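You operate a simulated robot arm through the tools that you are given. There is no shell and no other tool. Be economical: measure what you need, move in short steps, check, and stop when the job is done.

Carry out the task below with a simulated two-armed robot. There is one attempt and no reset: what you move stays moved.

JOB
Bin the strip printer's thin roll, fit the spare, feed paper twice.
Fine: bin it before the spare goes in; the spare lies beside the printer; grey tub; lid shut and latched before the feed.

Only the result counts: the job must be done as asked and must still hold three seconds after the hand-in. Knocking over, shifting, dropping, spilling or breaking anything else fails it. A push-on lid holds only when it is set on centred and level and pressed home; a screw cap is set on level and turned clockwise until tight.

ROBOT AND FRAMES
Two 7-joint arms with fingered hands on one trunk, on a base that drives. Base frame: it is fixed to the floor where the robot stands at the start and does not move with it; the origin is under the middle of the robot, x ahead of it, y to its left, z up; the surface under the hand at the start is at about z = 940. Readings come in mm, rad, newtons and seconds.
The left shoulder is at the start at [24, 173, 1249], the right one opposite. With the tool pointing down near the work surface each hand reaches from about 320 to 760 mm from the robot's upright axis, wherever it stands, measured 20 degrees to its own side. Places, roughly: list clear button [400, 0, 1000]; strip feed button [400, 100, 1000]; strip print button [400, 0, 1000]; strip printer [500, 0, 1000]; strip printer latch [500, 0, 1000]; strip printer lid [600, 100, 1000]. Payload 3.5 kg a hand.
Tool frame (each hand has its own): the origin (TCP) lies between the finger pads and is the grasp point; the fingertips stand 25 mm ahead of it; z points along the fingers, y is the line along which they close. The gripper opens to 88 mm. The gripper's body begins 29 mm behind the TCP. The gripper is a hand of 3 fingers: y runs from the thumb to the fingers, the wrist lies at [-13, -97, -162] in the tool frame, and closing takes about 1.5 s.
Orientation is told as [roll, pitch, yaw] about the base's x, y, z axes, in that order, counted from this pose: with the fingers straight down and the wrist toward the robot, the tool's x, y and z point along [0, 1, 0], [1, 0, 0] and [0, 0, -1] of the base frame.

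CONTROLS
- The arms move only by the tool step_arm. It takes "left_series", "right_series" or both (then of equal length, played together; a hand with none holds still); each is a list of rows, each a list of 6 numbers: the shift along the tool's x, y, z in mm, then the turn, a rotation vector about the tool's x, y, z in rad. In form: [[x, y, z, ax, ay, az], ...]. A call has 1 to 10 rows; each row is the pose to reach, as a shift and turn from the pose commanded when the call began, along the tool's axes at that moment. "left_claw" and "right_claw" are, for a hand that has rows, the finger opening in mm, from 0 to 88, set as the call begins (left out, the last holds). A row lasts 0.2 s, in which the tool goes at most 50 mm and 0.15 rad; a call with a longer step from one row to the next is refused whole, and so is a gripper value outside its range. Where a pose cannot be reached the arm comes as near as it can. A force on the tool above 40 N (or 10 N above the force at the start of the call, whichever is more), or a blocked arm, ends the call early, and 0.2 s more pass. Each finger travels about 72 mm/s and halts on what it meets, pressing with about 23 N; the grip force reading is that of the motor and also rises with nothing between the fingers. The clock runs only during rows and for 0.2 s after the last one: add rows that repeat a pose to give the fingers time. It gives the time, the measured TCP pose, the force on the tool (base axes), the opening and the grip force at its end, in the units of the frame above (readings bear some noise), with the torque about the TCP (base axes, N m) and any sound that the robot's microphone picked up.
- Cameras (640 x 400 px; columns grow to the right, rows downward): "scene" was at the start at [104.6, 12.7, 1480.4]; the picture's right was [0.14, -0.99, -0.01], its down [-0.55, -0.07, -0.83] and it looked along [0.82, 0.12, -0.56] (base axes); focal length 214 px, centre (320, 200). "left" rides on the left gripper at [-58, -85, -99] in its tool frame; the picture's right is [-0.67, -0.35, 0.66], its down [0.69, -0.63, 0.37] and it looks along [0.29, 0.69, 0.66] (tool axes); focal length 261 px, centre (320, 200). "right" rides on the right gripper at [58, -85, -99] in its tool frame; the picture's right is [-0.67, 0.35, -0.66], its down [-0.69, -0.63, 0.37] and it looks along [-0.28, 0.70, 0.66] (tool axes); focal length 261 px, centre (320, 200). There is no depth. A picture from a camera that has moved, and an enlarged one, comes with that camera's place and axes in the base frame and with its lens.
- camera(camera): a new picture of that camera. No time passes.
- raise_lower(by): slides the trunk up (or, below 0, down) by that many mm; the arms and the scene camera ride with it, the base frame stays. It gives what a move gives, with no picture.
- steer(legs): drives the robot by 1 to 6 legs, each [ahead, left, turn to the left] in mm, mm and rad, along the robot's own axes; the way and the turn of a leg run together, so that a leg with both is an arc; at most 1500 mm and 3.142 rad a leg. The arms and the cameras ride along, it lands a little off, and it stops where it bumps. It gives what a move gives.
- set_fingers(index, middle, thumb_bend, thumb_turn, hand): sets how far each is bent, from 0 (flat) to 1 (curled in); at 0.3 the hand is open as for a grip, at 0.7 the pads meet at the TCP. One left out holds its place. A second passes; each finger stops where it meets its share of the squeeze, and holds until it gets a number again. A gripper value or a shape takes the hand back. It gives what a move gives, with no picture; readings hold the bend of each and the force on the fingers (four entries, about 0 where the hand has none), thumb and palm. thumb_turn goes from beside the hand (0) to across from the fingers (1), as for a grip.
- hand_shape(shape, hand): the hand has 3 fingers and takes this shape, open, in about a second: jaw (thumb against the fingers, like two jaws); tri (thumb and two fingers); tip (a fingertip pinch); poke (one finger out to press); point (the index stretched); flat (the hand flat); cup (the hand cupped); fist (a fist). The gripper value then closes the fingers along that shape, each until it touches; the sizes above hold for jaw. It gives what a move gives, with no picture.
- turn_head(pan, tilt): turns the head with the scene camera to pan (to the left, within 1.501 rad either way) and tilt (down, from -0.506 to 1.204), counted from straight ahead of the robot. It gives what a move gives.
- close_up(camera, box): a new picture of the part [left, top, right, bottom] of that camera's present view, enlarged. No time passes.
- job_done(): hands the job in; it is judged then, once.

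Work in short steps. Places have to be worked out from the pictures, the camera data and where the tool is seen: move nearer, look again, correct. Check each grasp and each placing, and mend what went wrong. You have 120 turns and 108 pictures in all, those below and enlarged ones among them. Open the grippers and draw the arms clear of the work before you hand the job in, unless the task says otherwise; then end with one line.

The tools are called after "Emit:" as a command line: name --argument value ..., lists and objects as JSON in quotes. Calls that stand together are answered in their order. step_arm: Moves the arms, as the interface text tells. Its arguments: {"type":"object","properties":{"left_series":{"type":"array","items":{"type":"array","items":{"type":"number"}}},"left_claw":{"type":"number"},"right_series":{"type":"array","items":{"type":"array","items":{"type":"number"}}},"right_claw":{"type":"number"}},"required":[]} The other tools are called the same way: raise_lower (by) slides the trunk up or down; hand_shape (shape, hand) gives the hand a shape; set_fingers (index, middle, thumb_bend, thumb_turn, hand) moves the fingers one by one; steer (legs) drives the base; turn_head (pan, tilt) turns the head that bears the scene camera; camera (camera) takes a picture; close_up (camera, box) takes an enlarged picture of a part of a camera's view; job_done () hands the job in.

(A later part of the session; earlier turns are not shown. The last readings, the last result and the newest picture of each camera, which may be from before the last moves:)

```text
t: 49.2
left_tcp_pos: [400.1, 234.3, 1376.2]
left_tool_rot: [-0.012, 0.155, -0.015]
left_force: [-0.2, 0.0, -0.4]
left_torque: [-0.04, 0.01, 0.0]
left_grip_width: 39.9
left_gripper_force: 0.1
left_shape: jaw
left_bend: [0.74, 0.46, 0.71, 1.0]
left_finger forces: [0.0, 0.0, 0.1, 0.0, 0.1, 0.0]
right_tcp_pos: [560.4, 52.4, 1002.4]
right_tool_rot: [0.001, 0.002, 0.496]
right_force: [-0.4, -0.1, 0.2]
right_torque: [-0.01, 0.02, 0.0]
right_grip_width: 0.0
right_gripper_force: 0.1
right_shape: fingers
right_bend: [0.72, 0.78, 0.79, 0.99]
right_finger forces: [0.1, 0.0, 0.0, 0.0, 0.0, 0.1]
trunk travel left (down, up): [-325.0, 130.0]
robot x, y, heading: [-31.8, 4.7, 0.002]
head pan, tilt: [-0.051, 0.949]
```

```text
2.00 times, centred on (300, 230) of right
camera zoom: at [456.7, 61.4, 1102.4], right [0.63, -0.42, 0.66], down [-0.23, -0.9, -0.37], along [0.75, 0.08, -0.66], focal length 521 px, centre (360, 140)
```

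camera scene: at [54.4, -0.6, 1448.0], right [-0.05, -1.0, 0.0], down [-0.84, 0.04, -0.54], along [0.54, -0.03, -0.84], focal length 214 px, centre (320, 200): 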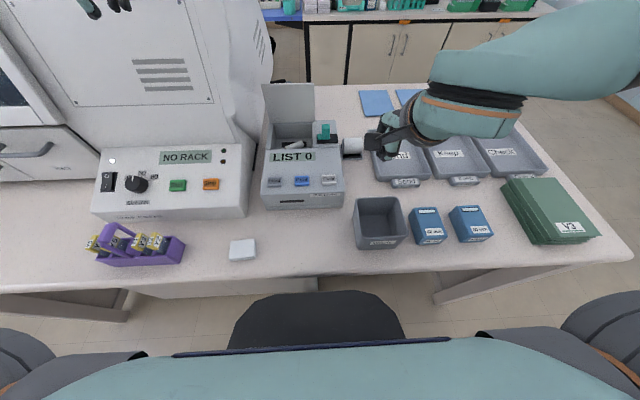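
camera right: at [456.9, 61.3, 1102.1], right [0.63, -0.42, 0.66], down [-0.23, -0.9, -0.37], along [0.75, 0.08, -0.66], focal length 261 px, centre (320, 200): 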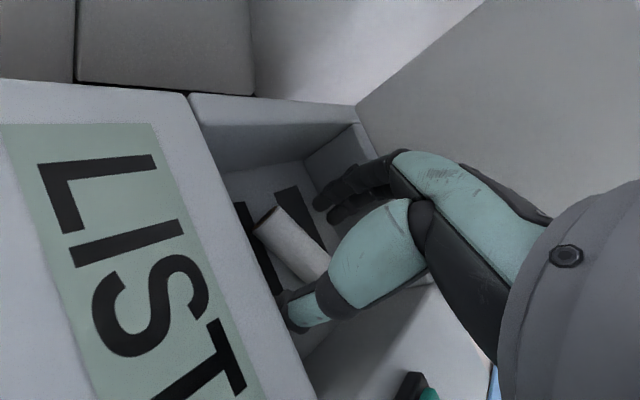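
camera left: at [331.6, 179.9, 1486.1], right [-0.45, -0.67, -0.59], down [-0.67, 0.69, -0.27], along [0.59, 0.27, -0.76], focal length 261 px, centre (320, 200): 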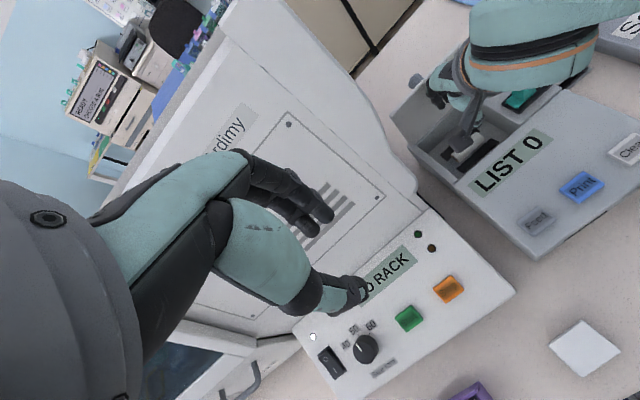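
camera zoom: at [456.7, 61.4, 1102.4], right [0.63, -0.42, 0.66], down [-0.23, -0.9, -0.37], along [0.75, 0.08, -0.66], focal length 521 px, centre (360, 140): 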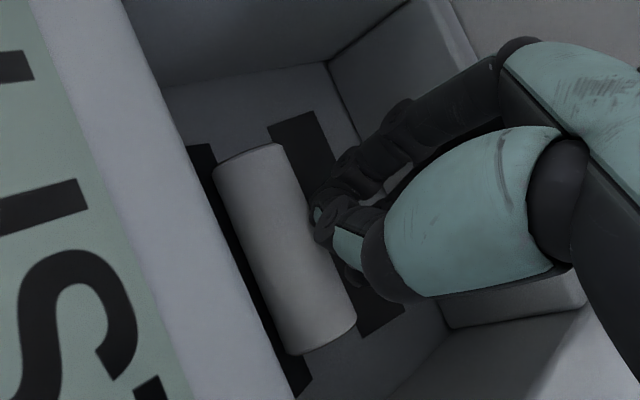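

The fingers closed over the top: tips were too high and the roll rolled to the front rail, now parallel to y at x≈545. I lift, yaw back to 0, reopen to 64 and look again.

Emit:
step_arm --right_series '[[0, 0, -15, 0, 0, 0], [0, 0, -30, 0, 0, 0.1], [0, 0, -40, 0, 0, 0.2], [0, 0, -40, 0, 0, 0.33], [0, 0, -40, 0, 0, 0.46], [0, 0, -40, 0, 0, 0.497]]'

Emit:
step_arm --right_series '[[3, -3, 0, 0, 0, 0], [3, -3, 0, 0, 0, 0], [3, -3, 0, 0, 0, 0], [3, -3, 0, 0, 0, 0], [3, -3, 0, 0, 0, 0]]' --right_claw 64

Emit:
close_up --camera "right" --box '[140, 130, 380, 360]'

```text
t: 50.6
left_tcp_pos: [400.4, 235.7, 1376.1]
left_tool_rot: [-0.013, 0.152, -0.016]
left_force: [0.4, 0.9, 0.1]
left_torque: [0.0, 0.0, -0.02]
left_grip_width: 39.8
left_gripper_force: 0.1
left_shape: jaw
left_bend: [0.74, 0.46, 0.71, 1.0]
left_finger forces: [0.1, 0.0, 0.1, 0.1, 0.0, 0.0]
right_tcp_pos: [558.8, 51.1, 1042.0]
right_tool_rot: [0.0, 0.003, -0.002]
right_force: [0.1, 0.2, 0.1]
right_torque: [-0.01, 0.02, 0.0]
right_grip_width: 0.2
right_gripper_force: 0.0
right_shape: fingers
right_bend: [0.72, 0.78, 0.79, 0.99]
right_finger forces: [0.0, 0.0, 0.1, 0.1, 0.0, 0.0]
trunk travel left (down, up): [-325.0, 130.0]
robot x, y, heading: [-28.6, 1.5, -0.005]
head pan, tilt: [-0.051, 0.949]
```

```text
t: 51.8
left_tcp_pos: [400.9, 235.5, 1375.9]
left_tool_rot: [-0.012, 0.154, -0.017]
left_force: [-0.4, -0.3, -0.4]
left_torque: [0.0, 0.02, 0.0]
left_grip_width: 39.9
left_gripper_force: 0.1
left_shape: jaw
left_bend: [0.74, 0.46, 0.71, 1.0]
left_finger forces: [0.0, 0.0, 0.1, 0.0, 0.0, 0.0]
right_tcp_pos: [555.8, 54.4, 1041.5]
right_tool_rot: [0.0, 0.002, -0.001]
right_force: [-0.2, -0.5, -0.3]
right_torque: [-0.01, 0.0, -0.04]
right_grip_width: 63.4
right_gripper_force: 0.1
right_shape: jaw
right_bend: [0.27, 0.36, 0.56, 0.99]
right_finger forces: [0.0, 0.1, 0.0, 0.1, 0.0, 0.0]
trunk travel left (down, up): [-325.0, 130.0]
robot x, y, heading: [-32.1, 4.1, 0.001]
head pan, tilt: [-0.051, 0.949]
```

```text
1.74 times, centred on (260, 245) of right
camera zoom: at [471.0, 112.3, 1142.2], right [0.35, -0.67, 0.66], down [-0.63, -0.69, -0.37], along [0.69, -0.28, -0.66], focal length 453 px, centre (424, 122)
```

zoom: 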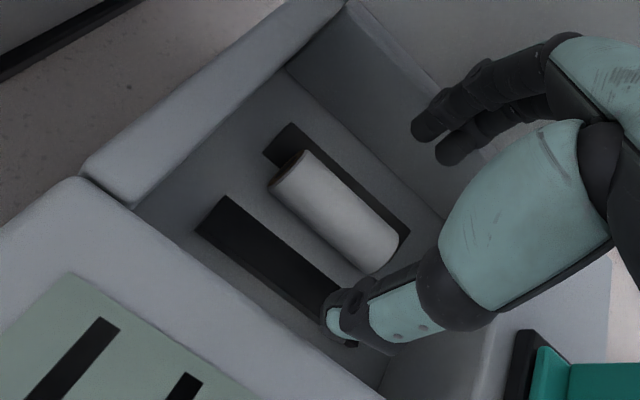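

The roll now lies between the rails, parallel to y, near [566,58]. I align to it and descend to TCP z≈995 so the tips just clear the rail tops.

Emit:
step_arm --right_series '[[2, 5, 0, 0, 0, 0], [3, 10, 10, 0, 0, 0], [3, 10, 20, 0, 0, 0], [3, 10, 30, 0, 0, 0], [3, 10, 38, 0, 0, 0], [3, 10, 46, 0, 0, 0]]'

Emit:
set_fingers --hand "right" --index 0.66 --middle 0.66 --thumb_bend 0.8

Emit:
close_up --camera "right" --box '[200, 130, 400, 330]'

```text
t: 53.2
left_tcp_pos: [396.5, 235.1, 1377.8]
left_tool_rot: [-0.012, 0.153, -0.015]
left_force: [0.3, 0.1, -0.2]
left_torque: [0.03, 0.03, -0.01]
left_grip_width: 39.8
left_gripper_force: 0.0
left_shape: jaw
left_bend: [0.74, 0.46, 0.71, 1.0]
left_finger forces: [0.0, 0.0, 0.1, 0.1, 0.0, 0.0]
right_tcp_pos: [562.2, 57.5, 996.4]
right_tool_rot: [-0.002, 0.0, 0.0]
right_force: [-23.7, -0.2, 8.3]
right_torque: [-0.05, -0.79, -0.26]
right_grip_width: 58.7
right_gripper_force: 0.0
right_shape: jaw
right_bend: [0.27, 0.45, 0.56, 0.99]
right_finger forces: [0.0, 23.5, 0.0, 0.0, 0.0, 0.1]
trunk travel left (down, up): [-325.0, 130.0]
robot x, y, heading: [-34.8, 4.7, -0.0]
head pan, tilt: [-0.051, 0.949]
```

```text
t: 54.2
left_tcp_pos: [399.5, 233.9, 1376.4]
left_tool_rot: [-0.013, 0.153, -0.015]
left_force: [0.3, -0.5, -0.6]
left_torque: [0.0, -0.01, 0.03]
left_grip_width: 39.8
left_gripper_force: 0.1
left_shape: jaw
left_bend: [0.74, 0.46, 0.71, 1.0]
left_finger forces: [0.0, 0.1, 0.1, 0.0, 0.0, 0.0]
right_tcp_pos: [565.9, 57.6, 995.7]
right_tool_rot: [0.0, -0.001, 0.0]
right_force: [0.5, -0.4, 3.7]
right_torque: [-0.02, -0.04, 0.0]
right_grip_width: 14.9
right_gripper_force: 13.1
right_shape: fingers
right_bend: [0.54, 0.59, 0.73, 0.97]
right_finger forces: [7.7, 5.7, 0.0, 0.0, 13.1, 0.0]
trunk travel left (down, up): [-325.0, 130.0]
robot x, y, heading: [-32.1, 2.6, -0.004]
head pan, tilt: [-0.051, 0.949]
```

```text
2.00 times, centred on (300, 230) of right
camera zoom: at [480.8, 114.5, 1096.5], right [0.35, -0.67, 0.66], down [-0.63, -0.69, -0.37], along [0.69, -0.28, -0.66], focal length 521 px, centre (360, 140)
```

zoom: 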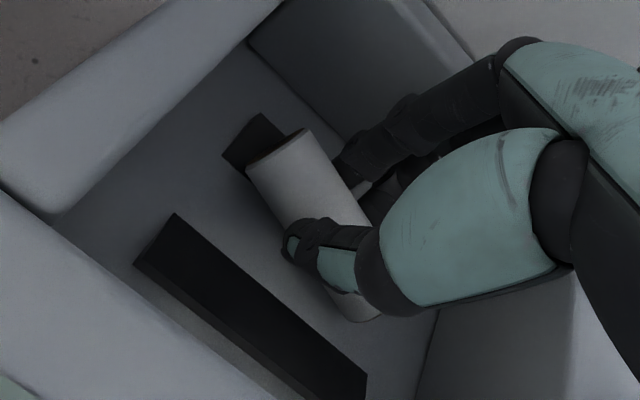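

An even grip now (7.7+5.7 vs 13.1 N). I lift slowly and check.

Emit:
step_arm --right_series '[[0, -1, -6, 0, 0, 0], [0, -2, -12, 0, 0, 0], [0, -3, -20, 0, 0, 0], [0, -3, -30, 0, 0, 0], [0, -3, -42, 0, 0, 0]]'

Emit:
close_up --camera "right" --box '[200, 130, 400, 330]'

```text
t: 55.4
left_tcp_pos: [400.5, 233.6, 1377.1]
left_tool_rot: [-0.011, 0.154, -0.017]
left_force: [-1.1, 0.0, -0.4]
left_torque: [0.02, 0.04, 0.0]
left_grip_width: 39.6
left_gripper_force: 0.0
left_shape: jaw
left_bend: [0.74, 0.46, 0.71, 1.0]
left_finger forces: [0.0, 0.0, 0.0, 0.0, 0.0, 0.0]
right_tcp_pos: [563.1, 57.5, 1038.5]
right_tool_rot: [0.0, -0.001, 0.0]
right_force: [0.4, -0.4, 0.8]
right_torque: [0.01, 0.02, -0.01]
right_grip_width: 14.7
right_gripper_force: 11.6
right_shape: fingers
right_bend: [0.54, 0.6, 0.73, 0.97]
right_finger forces: [7.3, 4.6, 0.0, 0.0, 11.9, 0.1]
trunk travel left (down, up): [-325.0, 130.0]
robot x, y, heading: [-34.4, 4.3, 0.0]
head pan, tilt: [-0.051, 0.949]
```

```text
2.00 times, centred on (300, 230) of right
camera zoom: at [477.9, 114.7, 1138.6], right [0.35, -0.67, 0.66], down [-0.63, -0.69, -0.37], along [0.69, -0.28, -0.66], focal length 521 px, centre (360, 140)
```

zoom: 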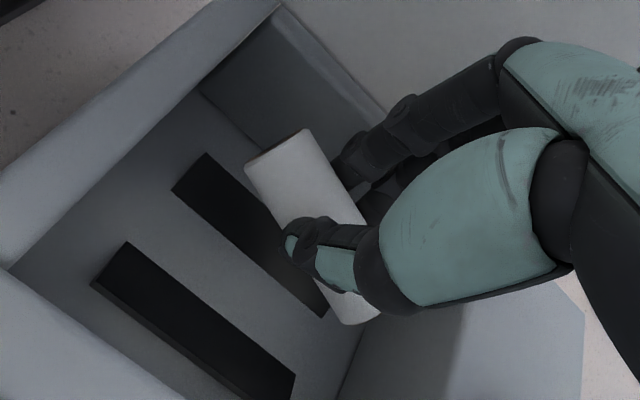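

Held steadily. I lift on gently to clear the printer and check the grip again before traversing.

Emit:
step_arm --right_series '[[0, -2, -15, 0, 0, 0], [0, -4, -35, 0, 0, 0], [0, -8, -60, 0, 0, 0], [0, -12, -85, 0, 0, 0], [0, -16, -105, 0, 0, 0], [0, -18, -115, 0, 0, 0]]'

Emit:
camera --camera "right"

```text
t: 56.8
left_tcp_pos: [400.1, 234.8, 1376.7]
left_tool_rot: [-0.012, 0.154, -0.014]
left_force: [0.0, -0.2, 0.4]
left_torque: [0.01, 0.02, -0.01]
left_grip_width: 39.7
left_gripper_force: 0.0
left_shape: jaw
left_bend: [0.74, 0.46, 0.71, 1.0]
left_finger forces: [0.1, 0.1, 0.0, 0.1, 0.0, 0.1]
right_tcp_pos: [545.2, 57.7, 1154.5]
right_tool_rot: [0.0, 0.001, 0.0]
right_force: [-0.2, -0.4, -0.5]
right_torque: [-0.02, -0.02, -0.01]
right_grip_width: 14.4
right_gripper_force: 11.7
right_shape: fingers
right_bend: [0.54, 0.6, 0.73, 0.97]
right_finger forces: [7.3, 4.6, 0.0, 0.0, 11.6, 0.0]
trunk travel left (down, up): [-325.0, 130.0]
robot x, y, heading: [-31.8, 4.6, -0.002]
head pan, tilt: [-0.051, 0.949]
```

```text
45 pictures are left
camera right: at [459.7, 114.7, 1253.4], right [0.35, -0.67, 0.66], down [-0.63, -0.69, -0.37], along [0.69, -0.28, -0.66], focal length 261 px, centre (320, 200)
```

right: 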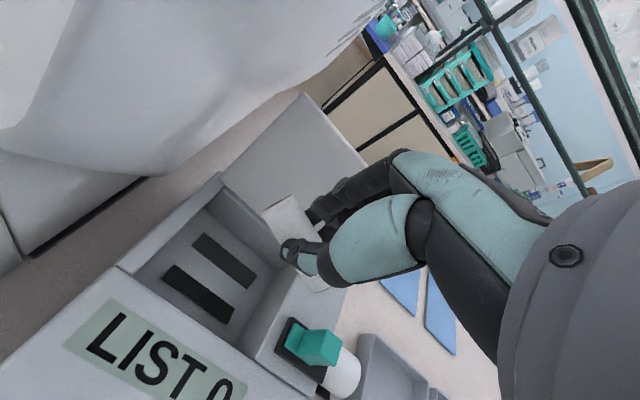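

Still firmly held. I traverse to about [350,-152], then drive back so that the hand ends over the tub.

Emit:
step_arm --right_series '[[-15, -14, -6, 0, 0, 0], [-40, -37, -15, 0, 0, 0], [-68, -63, -20, 0, 0, 0], [-98, -91, -20, 0, 0, 0], [-130, -120, -20, 0, 0, 0], [-160, -148, -20, 0, 0, 0], [-186, -172, -20, 0, 0, 0], [-202, -188, -20, 0, 0, 0], [-210, -195, -20, 0, 0, 0]]'

Emit:
steer --legs '[[-67, 0, 0]]'

Emit:
camera --camera "right"

Emit:
camera --camera "scene"

```text
t: 58.8
left_tcp_pos: [399.5, 235.4, 1376.2]
left_tool_rot: [-0.014, 0.152, -0.015]
left_force: [0.0, -1.6, -0.3]
left_torque: [0.01, 0.01, -0.01]
left_grip_width: 39.9
left_gripper_force: 0.1
left_shape: jaw
left_bend: [0.74, 0.46, 0.71, 1.0]
left_finger forces: [0.0, 0.1, 0.0, 0.1, 0.0, 0.0]
right_tcp_pos: [350.4, -152.9, 1172.7]
right_tool_rot: [-0.002, 0.001, 0.0]
right_force: [0.4, 0.0, 0.4]
right_torque: [0.01, -0.03, 0.02]
right_grip_width: 14.5
right_gripper_force: 11.4
right_shape: fingers
right_bend: [0.54, 0.6, 0.73, 0.97]
right_finger forces: [7.1, 4.5, 0.1, 0.1, 11.4, 0.0]
trunk travel left (down, up): [-325.0, 130.0]
robot x, y, heading: [-33.9, 2.2, 0.003]
head pan, tilt: [-0.051, 0.949]
```

```text
t: 59.8
left_tcp_pos: [340.8, 235.2, 1372.3]
left_tool_rot: [-0.013, 0.162, -0.017]
left_force: [0.3, 0.3, -0.1]
left_torque: [0.01, 0.02, 0.02]
left_grip_width: 39.7
left_gripper_force: 0.1
left_shape: jaw
left_bend: [0.74, 0.46, 0.71, 1.0]
left_finger forces: [0.0, 0.0, 0.0, 0.0, 0.1, 0.0]
right_tcp_pos: [288.9, -150.7, 1170.5]
right_tool_rot: [-0.002, 0.008, 0.001]
right_force: [0.1, -0.7, 0.7]
right_torque: [-0.02, 0.0, 0.0]
right_grip_width: 14.3
right_gripper_force: 11.7
right_shape: fingers
right_bend: [0.54, 0.6, 0.73, 0.97]
right_finger forces: [7.3, 4.5, 0.0, 0.0, 11.4, 0.0]
trunk travel left (down, up): [-325.0, 130.0]
robot x, y, heading: [-101.5, 2.3, -0.005]
head pan, tilt: [-0.051, 0.949]
```

```text
44 pictures are left
camera right: at [205.3, -94.7, 1271.1], right [0.35, -0.67, 0.65], down [-0.63, -0.69, -0.36], along [0.69, -0.29, -0.67], focal length 261 px, centre (320, 200)
```

right: 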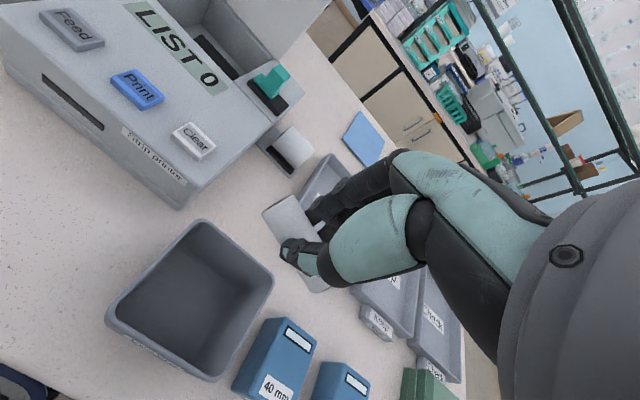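

```text
43 pictures are left
camera scene: at [-4.1, -1.1, 1447.3], right [-0.05, -1.0, 0.0], down [-0.84, 0.04, -0.54], along [0.54, -0.03, -0.84], focal length 214 px, centre (320, 200)
```

scene: 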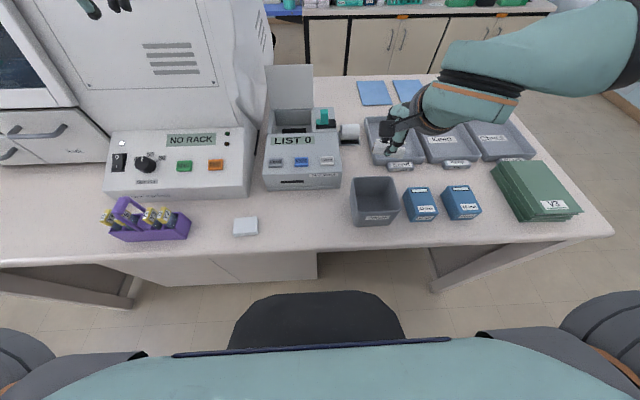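

Tub rim centre ≈[273,-147,1021]. I centre the hand and lower until the roll is inside the rim.

Emit:
step_arm --right_series '[[2, -7, 20, 0, 0, 0], [3, -14, 50, 0, 0, 0], [3, -15, 80, 0, 0, 0], [3, -15, 110, 0, 0, 0], [3, -15, 130, 0, 0, 0], [3, -15, 140, 0, 0, 0]]'

Emit:
camera --camera "right"

Emit:
close_up --camera "scene" --box '[320, 130, 460, 240]'

```text
t: 61.2
left_tcp_pos: [333.2, 234.2, 1375.1]
left_tool_rot: [-0.014, 0.154, -0.016]
left_force: [-0.2, -0.5, 0.5]
left_torque: [-0.01, -0.01, 0.01]
left_grip_width: 40.0
left_gripper_force: 0.0
left_shape: jaw
left_bend: [0.74, 0.46, 0.71, 1.0]
left_finger forces: [0.1, 0.0, 0.0, 0.0, 0.0, 0.0]
right_tcp_pos: [268.1, -149.3, 1033.4]
right_tool_rot: [0.0, -0.001, 0.0]
right_force: [-0.4, 0.5, -0.6]
right_torque: [0.03, -0.01, 0.02]
right_grip_width: 13.9
right_gripper_force: 11.0
right_shape: fingers
right_bend: [0.55, 0.6, 0.73, 0.97]
right_finger forces: [7.0, 4.3, 0.0, 0.1, 11.0, 0.0]
trunk travel left (down, up): [-325.0, 130.0]
robot x, y, heading: [-99.8, 2.2, 0.002]
head pan, tilt: [-0.051, 0.949]
```

```text
42 pictures are left
camera right: at [182.0, -91.7, 1133.2], right [0.35, -0.67, 0.66], down [-0.63, -0.69, -0.37], along [0.69, -0.28, -0.66], focal length 261 px, centre (320, 200)
```

right: 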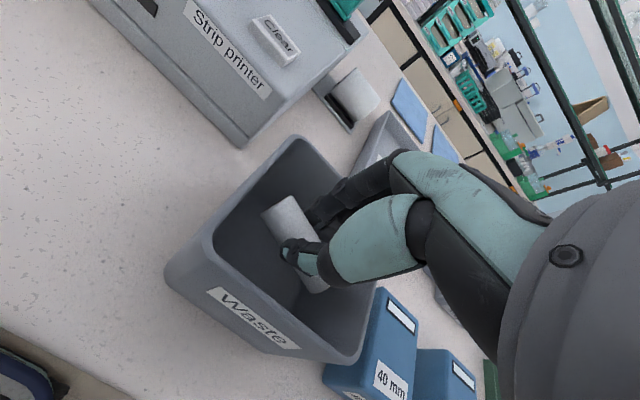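

```text
3.64 times, centred on (390, 185) of scene
camera zoom: at [-13.3, -0.5, 1448.2], right [-0.05, -1.0, 0.0], down [-0.84, 0.04, -0.54], along [0.54, -0.03, -0.84], focal length 780 px, centre (66, 254)
```

zoom: 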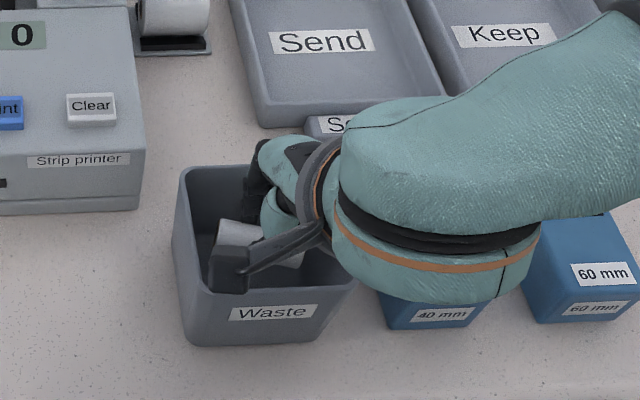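

The roll is inside the "Waste" tub opening. I release with a limited opening.

Emit:
set_fingers --hand "right" --index 0.4 --middle 0.4 --thumb_bend 0.55

Emit:
step_arm --right_series '[[0, 0, -25, 0, 0, 0], [0, 0, -60, 0, 0, 0], [0, 0, -100, 0, 0, 0], [0, 0, -140, 0, 0, 0]]'

Emit:
camera --camera "right"

```text
t: 62.2
left_tcp_pos: [333.7, 234.0, 1376.2]
left_tool_rot: [-0.012, 0.156, -0.016]
left_force: [0.8, 0.4, -0.6]
left_torque: [0.02, 0.01, 0.01]
left_grip_width: 39.8
left_gripper_force: 0.0
left_shape: jaw
left_bend: [0.74, 0.46, 0.71, 1.0]
left_finger forces: [0.1, 0.0, 0.0, 0.1, 0.1, 0.0]
right_tcp_pos: [268.5, -149.5, 1031.8]
right_tool_rot: [0.0, 0.002, 0.0]
right_force: [-0.2, -0.1, 0.7]
right_torque: [0.03, 0.0, 0.0]
right_grip_width: 46.5
right_gripper_force: 0.1
right_shape: fingers
right_bend: [0.4, 0.4, 0.55, 0.99]
right_finger forces: [0.1, 0.1, 0.0, 0.1, 0.1, 0.1]
trunk travel left (down, up): [-325.0, 130.0]
robot x, y, heading: [-99.7, 5.4, 0.002]
head pan, tilt: [-0.051, 0.949]
```

```text
t: 63.2
left_tcp_pos: [334.0, 234.4, 1374.3]
left_tool_rot: [-0.012, 0.153, -0.017]
left_force: [-0.3, -0.2, -0.9]
left_torque: [0.0, 0.0, -0.01]
left_grip_width: 40.0
left_gripper_force: 0.0
left_shape: jaw
left_bend: [0.74, 0.46, 0.71, 1.0]
left_finger forces: [0.0, 0.0, 0.1, 0.0, 0.0, 0.0]
right_tcp_pos: [266.9, -148.9, 1173.0]
right_tool_rot: [0.0, 0.003, 0.001]
right_force: [-0.5, -0.2, 0.0]
right_torque: [-0.04, -0.01, 0.01]
right_grip_width: 46.8
right_gripper_force: 0.0
right_shape: fingers
right_bend: [0.4, 0.4, 0.55, 0.99]
right_finger forces: [0.0, 0.1, 0.0, 0.0, 0.1, 0.1]
trunk travel left (down, up): [-325.0, 130.0]
robot x, y, heading: [-98.8, 6.9, -0.002]
head pan, tilt: [-0.051, 0.949]
```

```text
40 pictures are left
camera right: at [182.8, -91.9, 1273.1], right [0.35, -0.67, 0.66], down [-0.63, -0.69, -0.37], along [0.69, -0.28, -0.66], focal length 261 px, centre (320, 200)
```

right: 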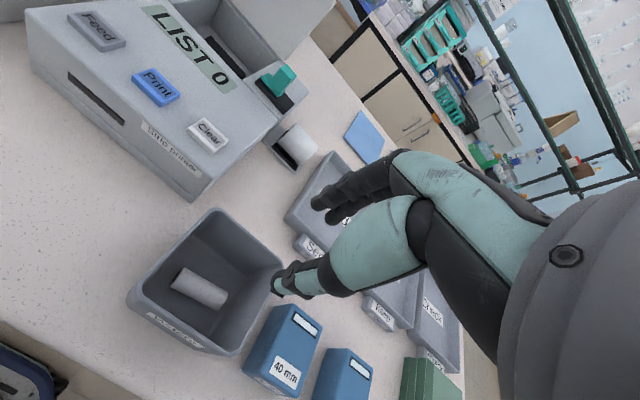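

The thin roll lies in the waste tub. I drive forward again and bring the right hand, opened as a jaw, over the spare at ≈[565,-133].

Emit:
steer --legs '[[67, 0, 0]]'

Emit:
step_arm --right_series '[[3, 35, 0, 0, 0, 0], [6, 75, 0, 0, 0, 0], [9, 115, 0, 0, 0, 0], [12, 155, 10, 0, 0, 0], [15, 190, 25, 0, 0, 0], [17, 215, 45, 0, 0, 0]]' --right_claw 88

Emit:
camera --camera "right"

Emit:
close_up --camera "scene" --box '[250, 80, 390, 180]'

```text
t: 64.2
left_tcp_pos: [392.7, 234.1, 1378.9]
left_tool_rot: [-0.012, 0.148, -0.017]
left_force: [-0.1, 0.4, 0.8]
left_torque: [0.03, -0.01, -0.03]
left_grip_width: 39.9
left_gripper_force: 0.1
left_shape: jaw
left_bend: [0.74, 0.46, 0.71, 1.0]
left_finger forces: [0.1, 0.0, 0.0, 0.0, 0.1, 0.0]
right_tcp_pos: [328.7, -149.2, 1173.9]
right_tool_rot: [0.001, -0.005, 0.001]
right_force: [-0.9, 0.7, -0.4]
right_torque: [0.0, -0.02, -0.01]
right_grip_width: 46.9
right_gripper_force: 0.0
right_shape: fingers
right_bend: [0.4, 0.4, 0.55, 0.99]
right_finger forces: [0.0, 0.0, 0.1, 0.0, 0.0, 0.1]
trunk travel left (down, up): [-325.0, 130.0]
robot x, y, heading: [-35.4, 2.7, 0.001]
head pan, tilt: [-0.051, 0.949]
```

```text
t: 65.6
left_tcp_pos: [402.2, 234.2, 1375.1]
left_tool_rot: [-0.014, 0.155, -0.016]
left_force: [1.1, 0.1, 1.3]
left_torque: [-0.01, 0.0, -0.01]
left_grip_width: 39.6
left_gripper_force: 0.0
left_shape: jaw
left_bend: [0.74, 0.46, 0.71, 1.0]
left_finger forces: [0.1, 0.1, 0.0, 0.0, 0.0, 0.0]
right_tcp_pos: [551.9, -132.9, 1126.7]
right_tool_rot: [-0.001, 0.003, 0.001]
right_force: [0.1, -0.6, 0.1]
right_torque: [-0.01, -0.01, -0.02]
right_grip_width: 87.5
right_gripper_force: 0.0
right_shape: jaw
right_bend: [0.3, 0.3, 0.3, 0.98]
right_finger forces: [0.0, 0.0, 0.0, 0.0, 0.0, 0.0]
trunk travel left (down, up): [-325.0, 130.0]
robot x, y, heading: [-31.8, 2.0, -0.002]
head pan, tilt: [-0.051, 0.949]
```

```text
39 pictures are left
camera right: at [467.0, -75.5, 1226.7], right [0.35, -0.67, 0.66], down [-0.63, -0.69, -0.36], along [0.69, -0.29, -0.66], focal length 261 px, centre (320, 200)
```

right: 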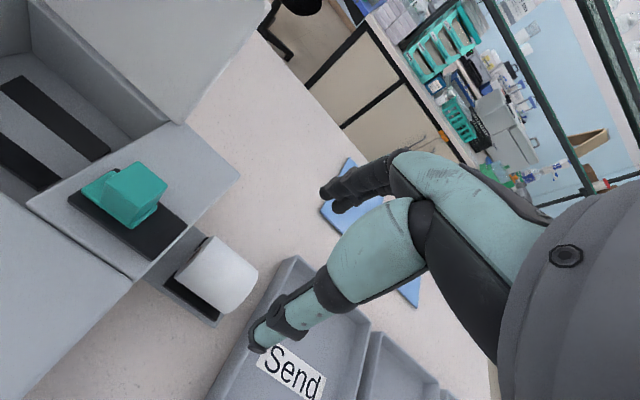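

```text
4.00 times, centred on (320, 130) of scene
camera zoom: at [55.1, -1.0, 1447.9], right [-0.05, -1.0, 0.0], down [-0.84, 0.04, -0.54], along [0.54, -0.03, -0.84], focal length 858 px, centre (320, 480)
```

zoom: 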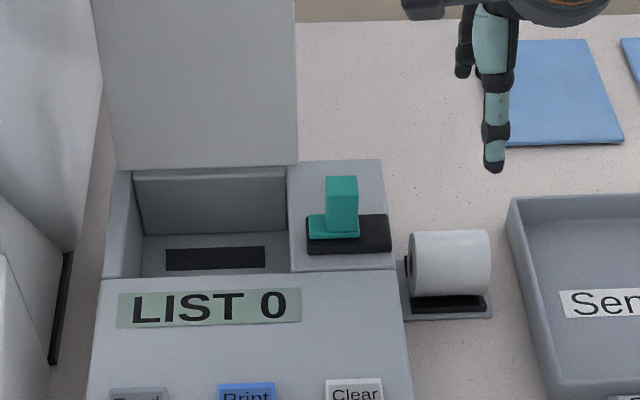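

Spare triangulates to ≈[561,-131,970], diameter ~50. I lower over it to TCP z≈985, just above the tray rails.

Emit:
step_arm --right_series '[[2, 9, 30, 0, 0, 0], [2, 9, 65, 0, 0, 0], [2, 9, 95, 0, 0, 0], [2, 9, 118, 0, 0, 0], [2, 9, 132, 0, 0, 0], [2, 9, 142, 0, 0, 0]]'

Emit:
camera --camera "right"

Emit:
close_up --camera "scene" --box '[290, 80, 410, 170]'

```text
t: 67.0
left_tcp_pos: [399.3, 234.3, 1376.6]
left_tool_rot: [-0.01, 0.155, -0.018]
left_force: [0.1, -0.1, -0.2]
left_torque: [-0.02, 0.0, 0.0]
left_grip_width: 39.5
left_gripper_force: 0.1
left_shape: jaw
left_bend: [0.74, 0.46, 0.71, 1.0]
left_finger forces: [0.0, 0.1, 0.0, 0.0, 0.0, 0.0]
right_tcp_pos: [559.8, -130.7, 985.4]
right_tool_rot: [0.0, 0.001, -0.001]
right_force: [0.1, 0.4, -0.2]
right_torque: [-0.01, 0.02, 0.02]
right_grip_width: 88.1
right_gripper_force: 0.0
right_shape: jaw
right_bend: [0.3, 0.3, 0.3, 0.98]
right_finger forces: [0.0, 0.0, 0.0, 0.0, 0.0, 0.1]
trunk travel left (down, up): [-325.0, 130.0]
robot x, y, heading: [-33.0, 5.5, -0.005]
head pan, tilt: [-0.051, 0.949]
```

```text
37 pictures are left
camera right: at [473.2, -73.1, 1085.3], right [0.35, -0.67, 0.66], down [-0.63, -0.69, -0.37], along [0.69, -0.29, -0.66], focal length 261 px, centre (320, 200)
```

right: 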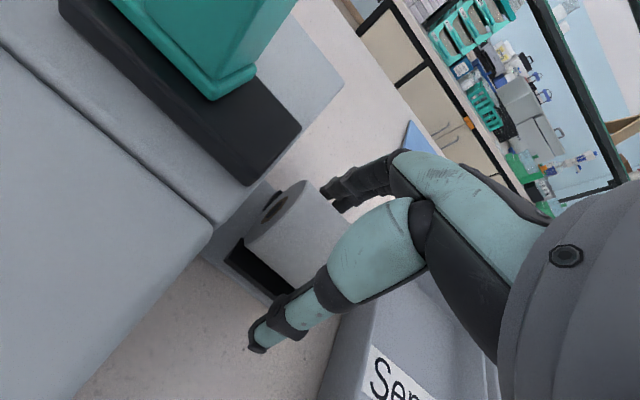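

```text
4.44 times, centred on (350, 125) of scene
camera zoom: at [53.7, -1.3, 1448.1], right [-0.05, -1.0, 0.0], down [-0.84, 0.04, -0.54], along [0.54, -0.03, -0.84], focal length 953 px, centre (187, 533)
```

zoom: 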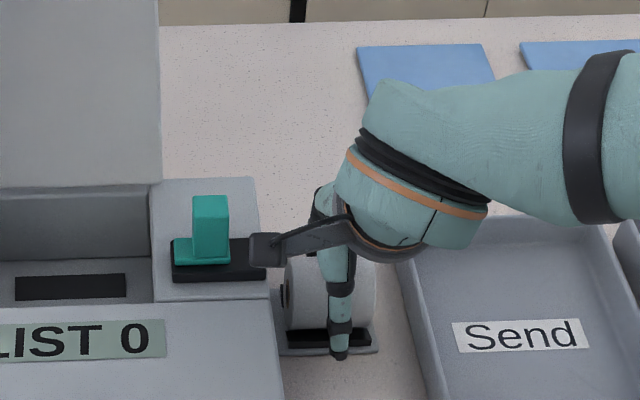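

The roll is straddled. I close the three fingers evenly.

Emit:
set_fingers --hand "right" --index 0.66 --middle 0.66 --thumb_bend 0.75

Emit:
close_up --camera "right" --box '[180, 130, 380, 330]'

```text
t: 68.0
left_tcp_pos: [400.6, 234.4, 1376.3]
left_tool_rot: [-0.013, 0.154, -0.017]
left_force: [0.1, 0.2, 0.9]
left_torque: [0.03, -0.02, 0.01]
left_grip_width: 39.7
left_gripper_force: 0.1
left_shape: jaw
left_bend: [0.74, 0.46, 0.71, 1.0]
left_finger forces: [0.0, 0.0, 0.0, 0.0, 0.1, 0.1]
right_tcp_pos: [560.1, -130.3, 984.0]
right_tool_rot: [-0.001, 0.002, -0.002]
right_force: [1.3, -0.4, 2.0]
right_torque: [-0.03, -0.02, 0.01]
right_grip_width: 42.0
right_gripper_force: 14.2
right_shape: fingers
right_bend: [0.54, 0.57, 0.49, 0.96]
right_finger forces: [7.5, 6.7, 0.0, 0.0, 13.6, 0.1]
trunk travel left (down, up): [-325.0, 130.0]
robot x, y, heading: [-32.8, 2.8, -0.001]
head pan, tilt: [-0.051, 0.949]
```

```text
2.00 times, centred on (280, 230) of right
camera zoom: at [473.4, -73.0, 1085.5], right [0.35, -0.67, 0.66], down [-0.63, -0.69, -0.37], along [0.69, -0.29, -0.66], focal length 521 px, centre (400, 140)
```

zoom: 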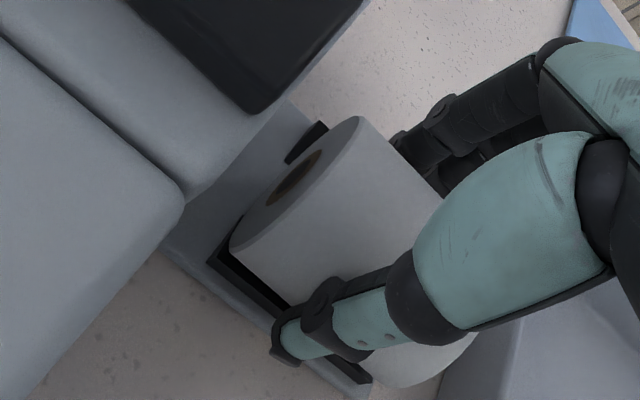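

An even grip on the spare (7.5+6.7 vs 13.6 N, 42 mm). I lift slowly.

Emit:
step_arm --right_series '[[0, 0, -6, 0, 0, 0], [0, 0, -14, 0, 0, 0], [0, 0, -26, 0, 0, 0], [0, 0, -42, 0, 0, 0], [0, 0, -62, 0, 0, 0], [0, 0, -85, 0, 0, 0], [0, 0, -110, 0, 0, 0], [0, 0, -130, 0, 0, 0], [0, 0, -145, 0, 0, 0]]'

Emit:
camera --camera "right"

```text
t: 70.0
left_tcp_pos: [400.0, 234.2, 1376.6]
left_tool_rot: [-0.011, 0.153, -0.014]
left_force: [0.3, 0.3, -0.4]
left_torque: [0.02, 0.03, 0.0]
left_grip_width: 39.7
left_gripper_force: 0.1
left_shape: jaw
left_bend: [0.74, 0.46, 0.71, 1.0]
left_finger forces: [0.1, 0.0, 0.1, 0.1, 0.0, 0.1]
right_tcp_pos: [560.0, -130.6, 1130.2]
right_tool_rot: [0.0, 0.002, 0.0]
right_force: [0.4, 0.0, -0.7]
right_torque: [0.0, -0.04, 0.02]
right_grip_width: 42.0
right_gripper_force: 13.6
right_shape: fingers
right_bend: [0.55, 0.58, 0.49, 0.96]
right_finger forces: [7.2, 6.6, 0.1, 0.1, 14.0, 0.1]
trunk travel left (down, up): [-325.0, 130.0]
robot x, y, heading: [-30.0, 3.8, -0.002]
head pan, tilt: [-0.051, 0.949]
```

```text
34 pictures are left
camera right: at [474.0, -72.9, 1230.8], right [0.35, -0.67, 0.66], down [-0.63, -0.68, -0.36], along [0.69, -0.29, -0.66], focal length 261 px, centre (320, 200)
```

right: 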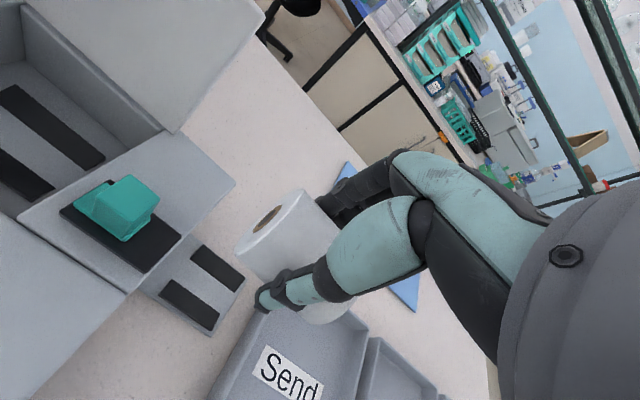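

Spare held. I carry it across above the printer well.

Emit:
step_arm --right_series '[[10, 0, -8, 0, 0, 0], [32, 0, -15, 0, 0, 0], [58, 0, -15, 0, 0, 0], [86, 0, -15, 0, 0, 0], [114, 0, -15, 0, 0, 0], [140, 0, -15, 0, 0, 0], [162, 0, -15, 0, 0, 0], [176, 0, -15, 0, 0, 0], [184, 1, -15, 0, 0, 0]]'

Emit:
camera --camera "right"

Emit:
close_up --camera "scene" --box '[240, 70, 380, 170]'

```text
t: 72.0
left_tcp_pos: [400.0, 234.3, 1376.2]
left_tool_rot: [-0.016, 0.154, -0.018]
left_force: [0.0, 0.5, 0.0]
left_torque: [-0.01, 0.0, 0.03]
left_grip_width: 39.8
left_gripper_force: 0.1
left_shape: jaw
left_bend: [0.74, 0.46, 0.71, 1.0]
left_finger forces: [0.0, 0.0, 0.0, 0.0, 0.0, 0.1]
right_tcp_pos: [560.9, 54.6, 1145.9]
right_tool_rot: [0.001, 0.002, -0.002]
right_force: [0.4, 1.0, -0.3]
right_torque: [-0.03, -0.02, -0.01]
right_grip_width: 41.6
right_gripper_force: 13.7
right_shape: fingers
right_bend: [0.55, 0.58, 0.49, 0.96]
right_finger forces: [7.4, 6.6, 0.0, 0.0, 14.0, 0.0]
trunk travel left (down, up): [-325.0, 130.0]
robot x, y, heading: [-34.0, 4.0, -0.003]
head pan, tilt: [-0.051, 0.949]
```

```text
33 pictures are left
camera right: at [475.4, 111.6, 1245.8], right [0.35, -0.67, 0.66], down [-0.63, -0.68, -0.36], along [0.69, -0.29, -0.66], focal length 261 px, centre (320, 200)
```

right: 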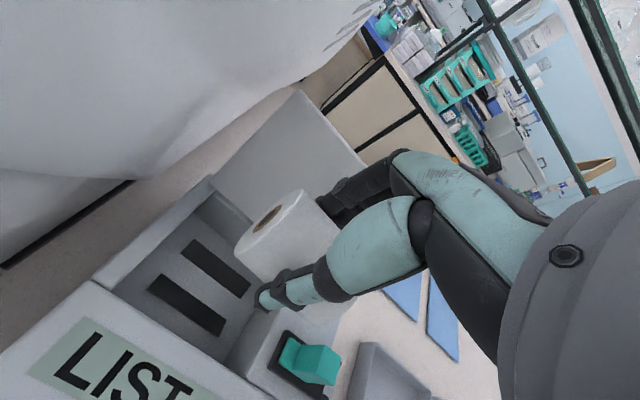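

```text
4.00 times, centred on (310, 120) of scene
camera zoom: at [53.8, -0.8, 1448.1], right [-0.05, -1.0, 0.0], down [-0.84, 0.04, -0.54], along [0.54, -0.03, -0.84], focal length 858 px, centre (360, 520)
```

zoom: 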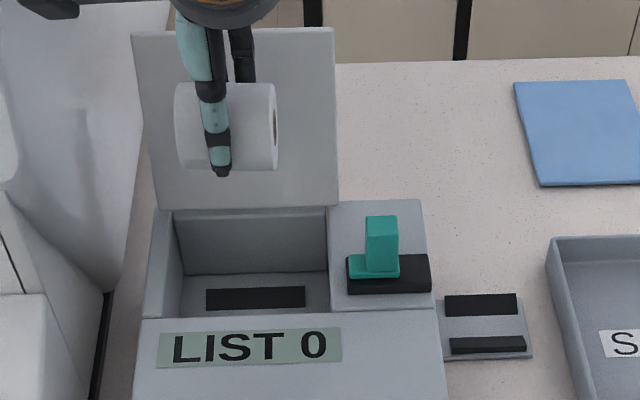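

Saddle centre computes to ≈[559,57]; the roll hangs at about [557,57]. I lower it straight into the well to TCP z≈1020.

Emit:
step_arm --right_series '[[0, 0, 15, 0, 0, 0], [0, 0, 40, 0, 0, 0], [0, 0, 65, 0, 0, 0], [0, 0, 88, 0, 0, 0], [0, 0, 108, 0, 0, 0], [0, 0, 120, 0, 0, 0], [0, 0, 126, 0, 0, 0]]'

Emit:
camera --camera "right"

Emit:
close_up --camera "scene" --box '[240, 70, 380, 170]'

```text
t: 73.6
left_tcp_pos: [399.6, 234.8, 1375.3]
left_tool_rot: [-0.012, 0.155, -0.017]
left_force: [0.0, -1.0, -0.7]
left_torque: [0.02, -0.03, 0.01]
left_grip_width: 39.9
left_gripper_force: 0.0
left_shape: jaw
left_bend: [0.74, 0.46, 0.71, 1.0]
left_finger forces: [0.1, 0.1, 0.0, 0.0, 0.0, 0.1]
right_tcp_pos: [559.5, 53.2, 1020.0]
right_tool_rot: [0.0, 0.001, -0.001]
right_force: [0.4, -0.1, -0.5]
right_torque: [-0.01, -0.02, 0.02]
right_grip_width: 41.8
right_gripper_force: 13.4
right_shape: fingers
right_bend: [0.55, 0.58, 0.49, 0.96]
right_finger forces: [7.2, 6.6, 0.1, 0.0, 13.8, 0.1]
trunk travel left (down, up): [-325.0, 130.0]
robot x, y, heading: [-33.7, 1.7, -0.002]
head pan, tilt: [-0.051, 0.949]
```

```text
31 pictures are left
camera right: at [474.9, 110.7, 1119.5], right [0.35, -0.67, 0.66], down [-0.63, -0.68, -0.37], along [0.69, -0.29, -0.66], focal length 261 px, centre (320, 200)
```

right: 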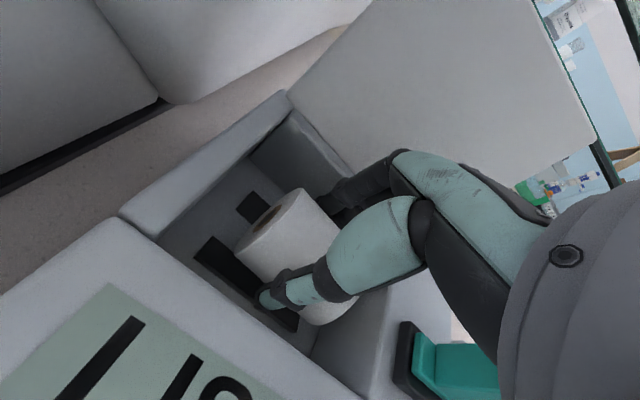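

```text
4.00 times, centred on (310, 120) of scene
camera zoom: at [53.8, -1.1, 1448.1], right [-0.05, -1.0, 0.0], down [-0.84, 0.04, -0.54], along [0.54, -0.03, -0.84], focal length 858 px, centre (360, 520)
```

zoom: 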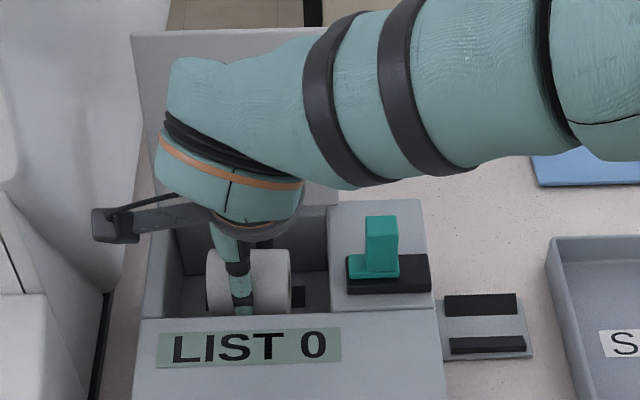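

Aligned with the rails in y (both ≈57). I lower in 3 mm steps to seat it, watching force.

Emit:
step_arm --right_series '[[1, 0, 3, 0, 0, 0], [1, 0, 6, 0, 0, 0], [1, 0, 9, 0, 0, 0], [1, 0, 12, 0, 0, 0], [1, 0, 14, 0, 0, 0]]'

Emit:
close_up --camera "right" --box '[180, 130, 380, 330]'

```text
t: 74.8
left_tcp_pos: [400.6, 234.6, 1377.1]
left_tool_rot: [-0.014, 0.152, -0.018]
left_force: [-0.4, 0.2, 0.4]
left_torque: [-0.01, 0.0, 0.0]
left_grip_width: 39.9
left_gripper_force: 0.0
left_shape: jaw
left_bend: [0.74, 0.46, 0.71, 1.0]
left_finger forces: [0.0, 0.0, 0.1, 0.0, 0.0, 0.1]
right_tcp_pos: [561.0, 53.8, 1004.1]
right_tool_rot: [0.0, 0.002, 0.0]
right_force: [0.6, 0.8, -0.7]
right_torque: [-0.01, 0.02, -0.04]
right_grip_width: 41.7
right_gripper_force: 13.9
right_shape: fingers
right_bend: [0.55, 0.58, 0.49, 0.96]
right_finger forces: [7.2, 6.5, 0.0, 0.1, 13.6, 0.0]
trunk travel left (down, up): [-325.0, 130.0]
robot x, y, heading: [-34.1, 3.0, -0.009]
head pan, tilt: [-0.051, 0.949]
```

```text
2.00 times, centred on (280, 230) of right
camera zoom: at [474.8, 111.6, 1105.2], right [0.35, -0.67, 0.66], down [-0.63, -0.69, -0.36], along [0.69, -0.29, -0.66], focal length 521 px, centre (400, 140)
```

zoom: 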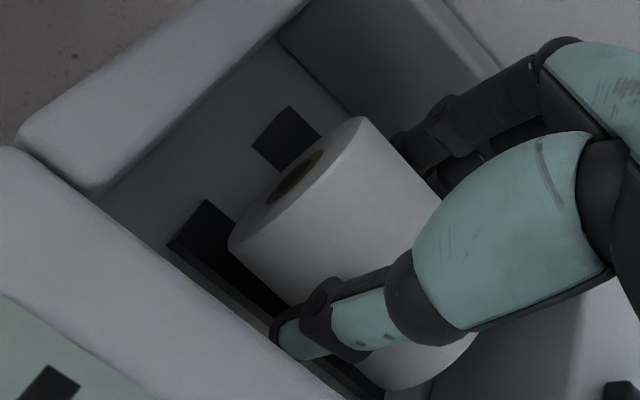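

Not yet in contact. I continue down with fine steps.

Emit:
step_arm --right_series '[[0, 0, 3, 0, 0, 0], [0, 0, 6, 0, 0, 0], [0, 0, 8, 0, 0, 0], [0, 0, 10, 0, 0, 0], [0, 0, 12, 0, 0, 0]]'

Emit:
close_up --camera "right" --box '[180, 130, 380, 330]'

```text
t: 76.0
left_tcp_pos: [398.4, 234.6, 1377.4]
left_tool_rot: [-0.013, 0.152, -0.015]
left_force: [0.5, -0.6, -0.3]
left_torque: [-0.01, 0.01, -0.03]
left_grip_width: 39.8
left_gripper_force: 0.0
left_shape: jaw
left_bend: [0.74, 0.46, 0.71, 1.0]
left_finger forces: [0.0, 0.0, 0.0, 0.1, 0.0, 0.1]
right_tcp_pos: [559.5, 54.5, 995.7]
right_tool_rot: [-0.001, -0.004, -0.001]
right_force: [2.0, 0.8, 19.6]
right_torque: [0.06, 0.16, 0.01]
right_grip_width: 40.5
right_gripper_force: 15.6
right_shape: fingers
right_bend: [0.55, 0.59, 0.5, 0.96]
right_finger forces: [8.8, 5.5, 0.0, 0.0, 16.9, 0.0]
trunk travel left (down, up): [-325.0, 130.0]
robot x, y, heading: [-32.3, 4.9, 0.0]
head pan, tilt: [-0.051, 0.949]
```

```text
2.00 times, centred on (280, 230) of right
camera zoom: at [473.0, 111.7, 1095.4], right [0.35, -0.67, 0.66], down [-0.63, -0.68, -0.37], along [0.7, -0.29, -0.66], focal length 521 px, centre (400, 140)
```

zoom: 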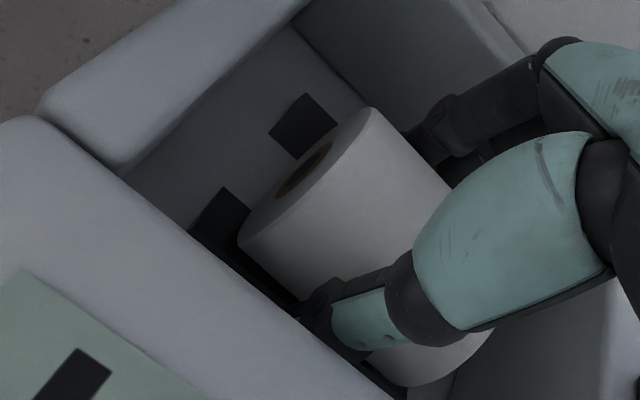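

Seated with 20 N contact. I relieve the pressure slightly, open a little, and lift off.

Emit:
step_arm --right_series '[[0, 0, -3, 0, 0, 0], [0, 0, -3, 0, 0, 0]]'

Emit:
set_fingers --hand "right" --index 0.4 --middle 0.4 --thumb_bend 0.38

Emit:
step_arm --right_series '[[0, 0, -8, 0, 0, 0], [0, 0, -20, 0, 0, 0], [0, 0, -40, 0, 0, 0], [0, 0, -70, 0, 0, 0], [0, 0, -110, 0, 0, 0], [0, -10, -150, 0, 0, 0]]'

Emit:
camera --camera "right"

Emit:
close_up --camera "scene" --box '[240, 70, 380, 170]'

```text
t: 76.6
left_tcp_pos: [397.9, 233.3, 1376.1]
left_tool_rot: [-0.014, 0.154, -0.018]
left_force: [0.3, -1.0, 0.1]
left_torque: [0.04, 0.03, -0.04]
left_grip_width: 39.7
left_gripper_force: 0.1
left_shape: jaw
left_bend: [0.74, 0.46, 0.71, 1.0]
left_finger forces: [0.1, 0.1, 0.1, 0.1, 0.0, 0.0]
right_tcp_pos: [559.1, 53.8, 996.6]
right_tool_rot: [0.0, 0.001, -0.001]
right_force: [0.6, 1.3, 8.9]
right_torque: [0.08, 0.07, 0.03]
right_grip_width: 40.4
right_gripper_force: 15.0
right_shape: fingers
right_bend: [0.55, 0.59, 0.5, 0.96]
right_finger forces: [8.5, 5.9, 0.0, 0.0, 15.9, 0.0]
trunk travel left (down, up): [-325.0, 130.0]
robot x, y, heading: [-33.0, 5.5, 0.001]
head pan, tilt: [-0.051, 0.949]
```

```text
t: 77.6
left_tcp_pos: [399.2, 234.7, 1375.3]
left_tool_rot: [-0.012, 0.153, -0.017]
left_force: [-0.9, -0.3, -0.1]
left_torque: [0.0, -0.03, -0.01]
left_grip_width: 39.8
left_gripper_force: 0.0
left_shape: jaw
left_bend: [0.74, 0.46, 0.71, 1.0]
left_finger forces: [0.0, 0.0, 0.0, 0.0, 0.0, 0.0]
right_tcp_pos: [560.2, 54.1, 995.8]
right_tool_rot: [0.0, 0.001, -0.001]
right_force: [-0.3, 0.4, 0.3]
right_torque: [-0.01, -0.03, 0.0]
right_grip_width: 65.3
right_gripper_force: 0.1
right_shape: fingers
right_bend: [0.4, 0.4, 0.38, 0.97]
right_finger forces: [0.0, 0.8, 0.0, 0.0, 0.0, 0.1]
trunk travel left (down, up): [-325.0, 130.0]
robot x, y, heading: [-32.3, 0.9, -0.003]
head pan, tilt: [-0.051, 0.949]
```

```text
t: 79.0
left_tcp_pos: [400.0, 234.2, 1375.2]
left_tool_rot: [-0.013, 0.155, -0.015]
left_force: [0.0, -0.2, 0.5]
left_torque: [0.01, 0.0, -0.02]
left_grip_width: 40.0
left_gripper_force: 0.0
left_shape: jaw
left_bend: [0.74, 0.46, 0.71, 1.0]
left_finger forces: [0.1, 0.0, 0.0, 0.1, 0.0, 0.0]
right_tcp_pos: [548.6, 53.9, 1149.0]
right_tool_rot: [0.0, 0.001, 0.0]
right_force: [-0.3, 0.0, 0.2]
right_torque: [-0.01, 0.05, -0.02]
right_grip_width: 65.4
right_gripper_force: 0.0
right_shape: fingers
right_bend: [0.4, 0.4, 0.38, 0.97]
right_finger forces: [0.1, 0.1, 0.0, 0.0, 0.1, 0.0]
trunk travel left (down, up): [-325.0, 130.0]
robot x, y, heading: [-34.7, -1.2, 0.0]
head pan, tilt: [-0.051, 0.949]
```

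```text
27 pictures are left
camera right: at [463.7, 111.5, 1247.2], right [0.35, -0.67, 0.66], down [-0.63, -0.69, -0.37], along [0.69, -0.29, -0.66], focal length 261 px, centre (320, 200)
```

right: 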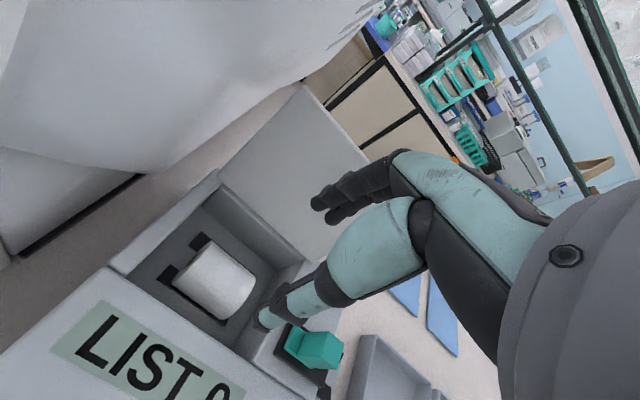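

```text
4.00 times, centred on (310, 120) of scene
camera zoom: at [52.4, -1.2, 1448.2], right [-0.05, -1.0, 0.0], down [-0.84, 0.04, -0.54], along [0.54, -0.03, -0.84], focal length 858 px, centre (360, 520)
```

zoom: 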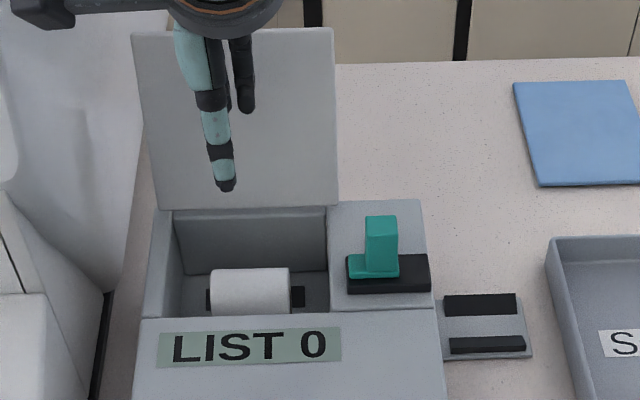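

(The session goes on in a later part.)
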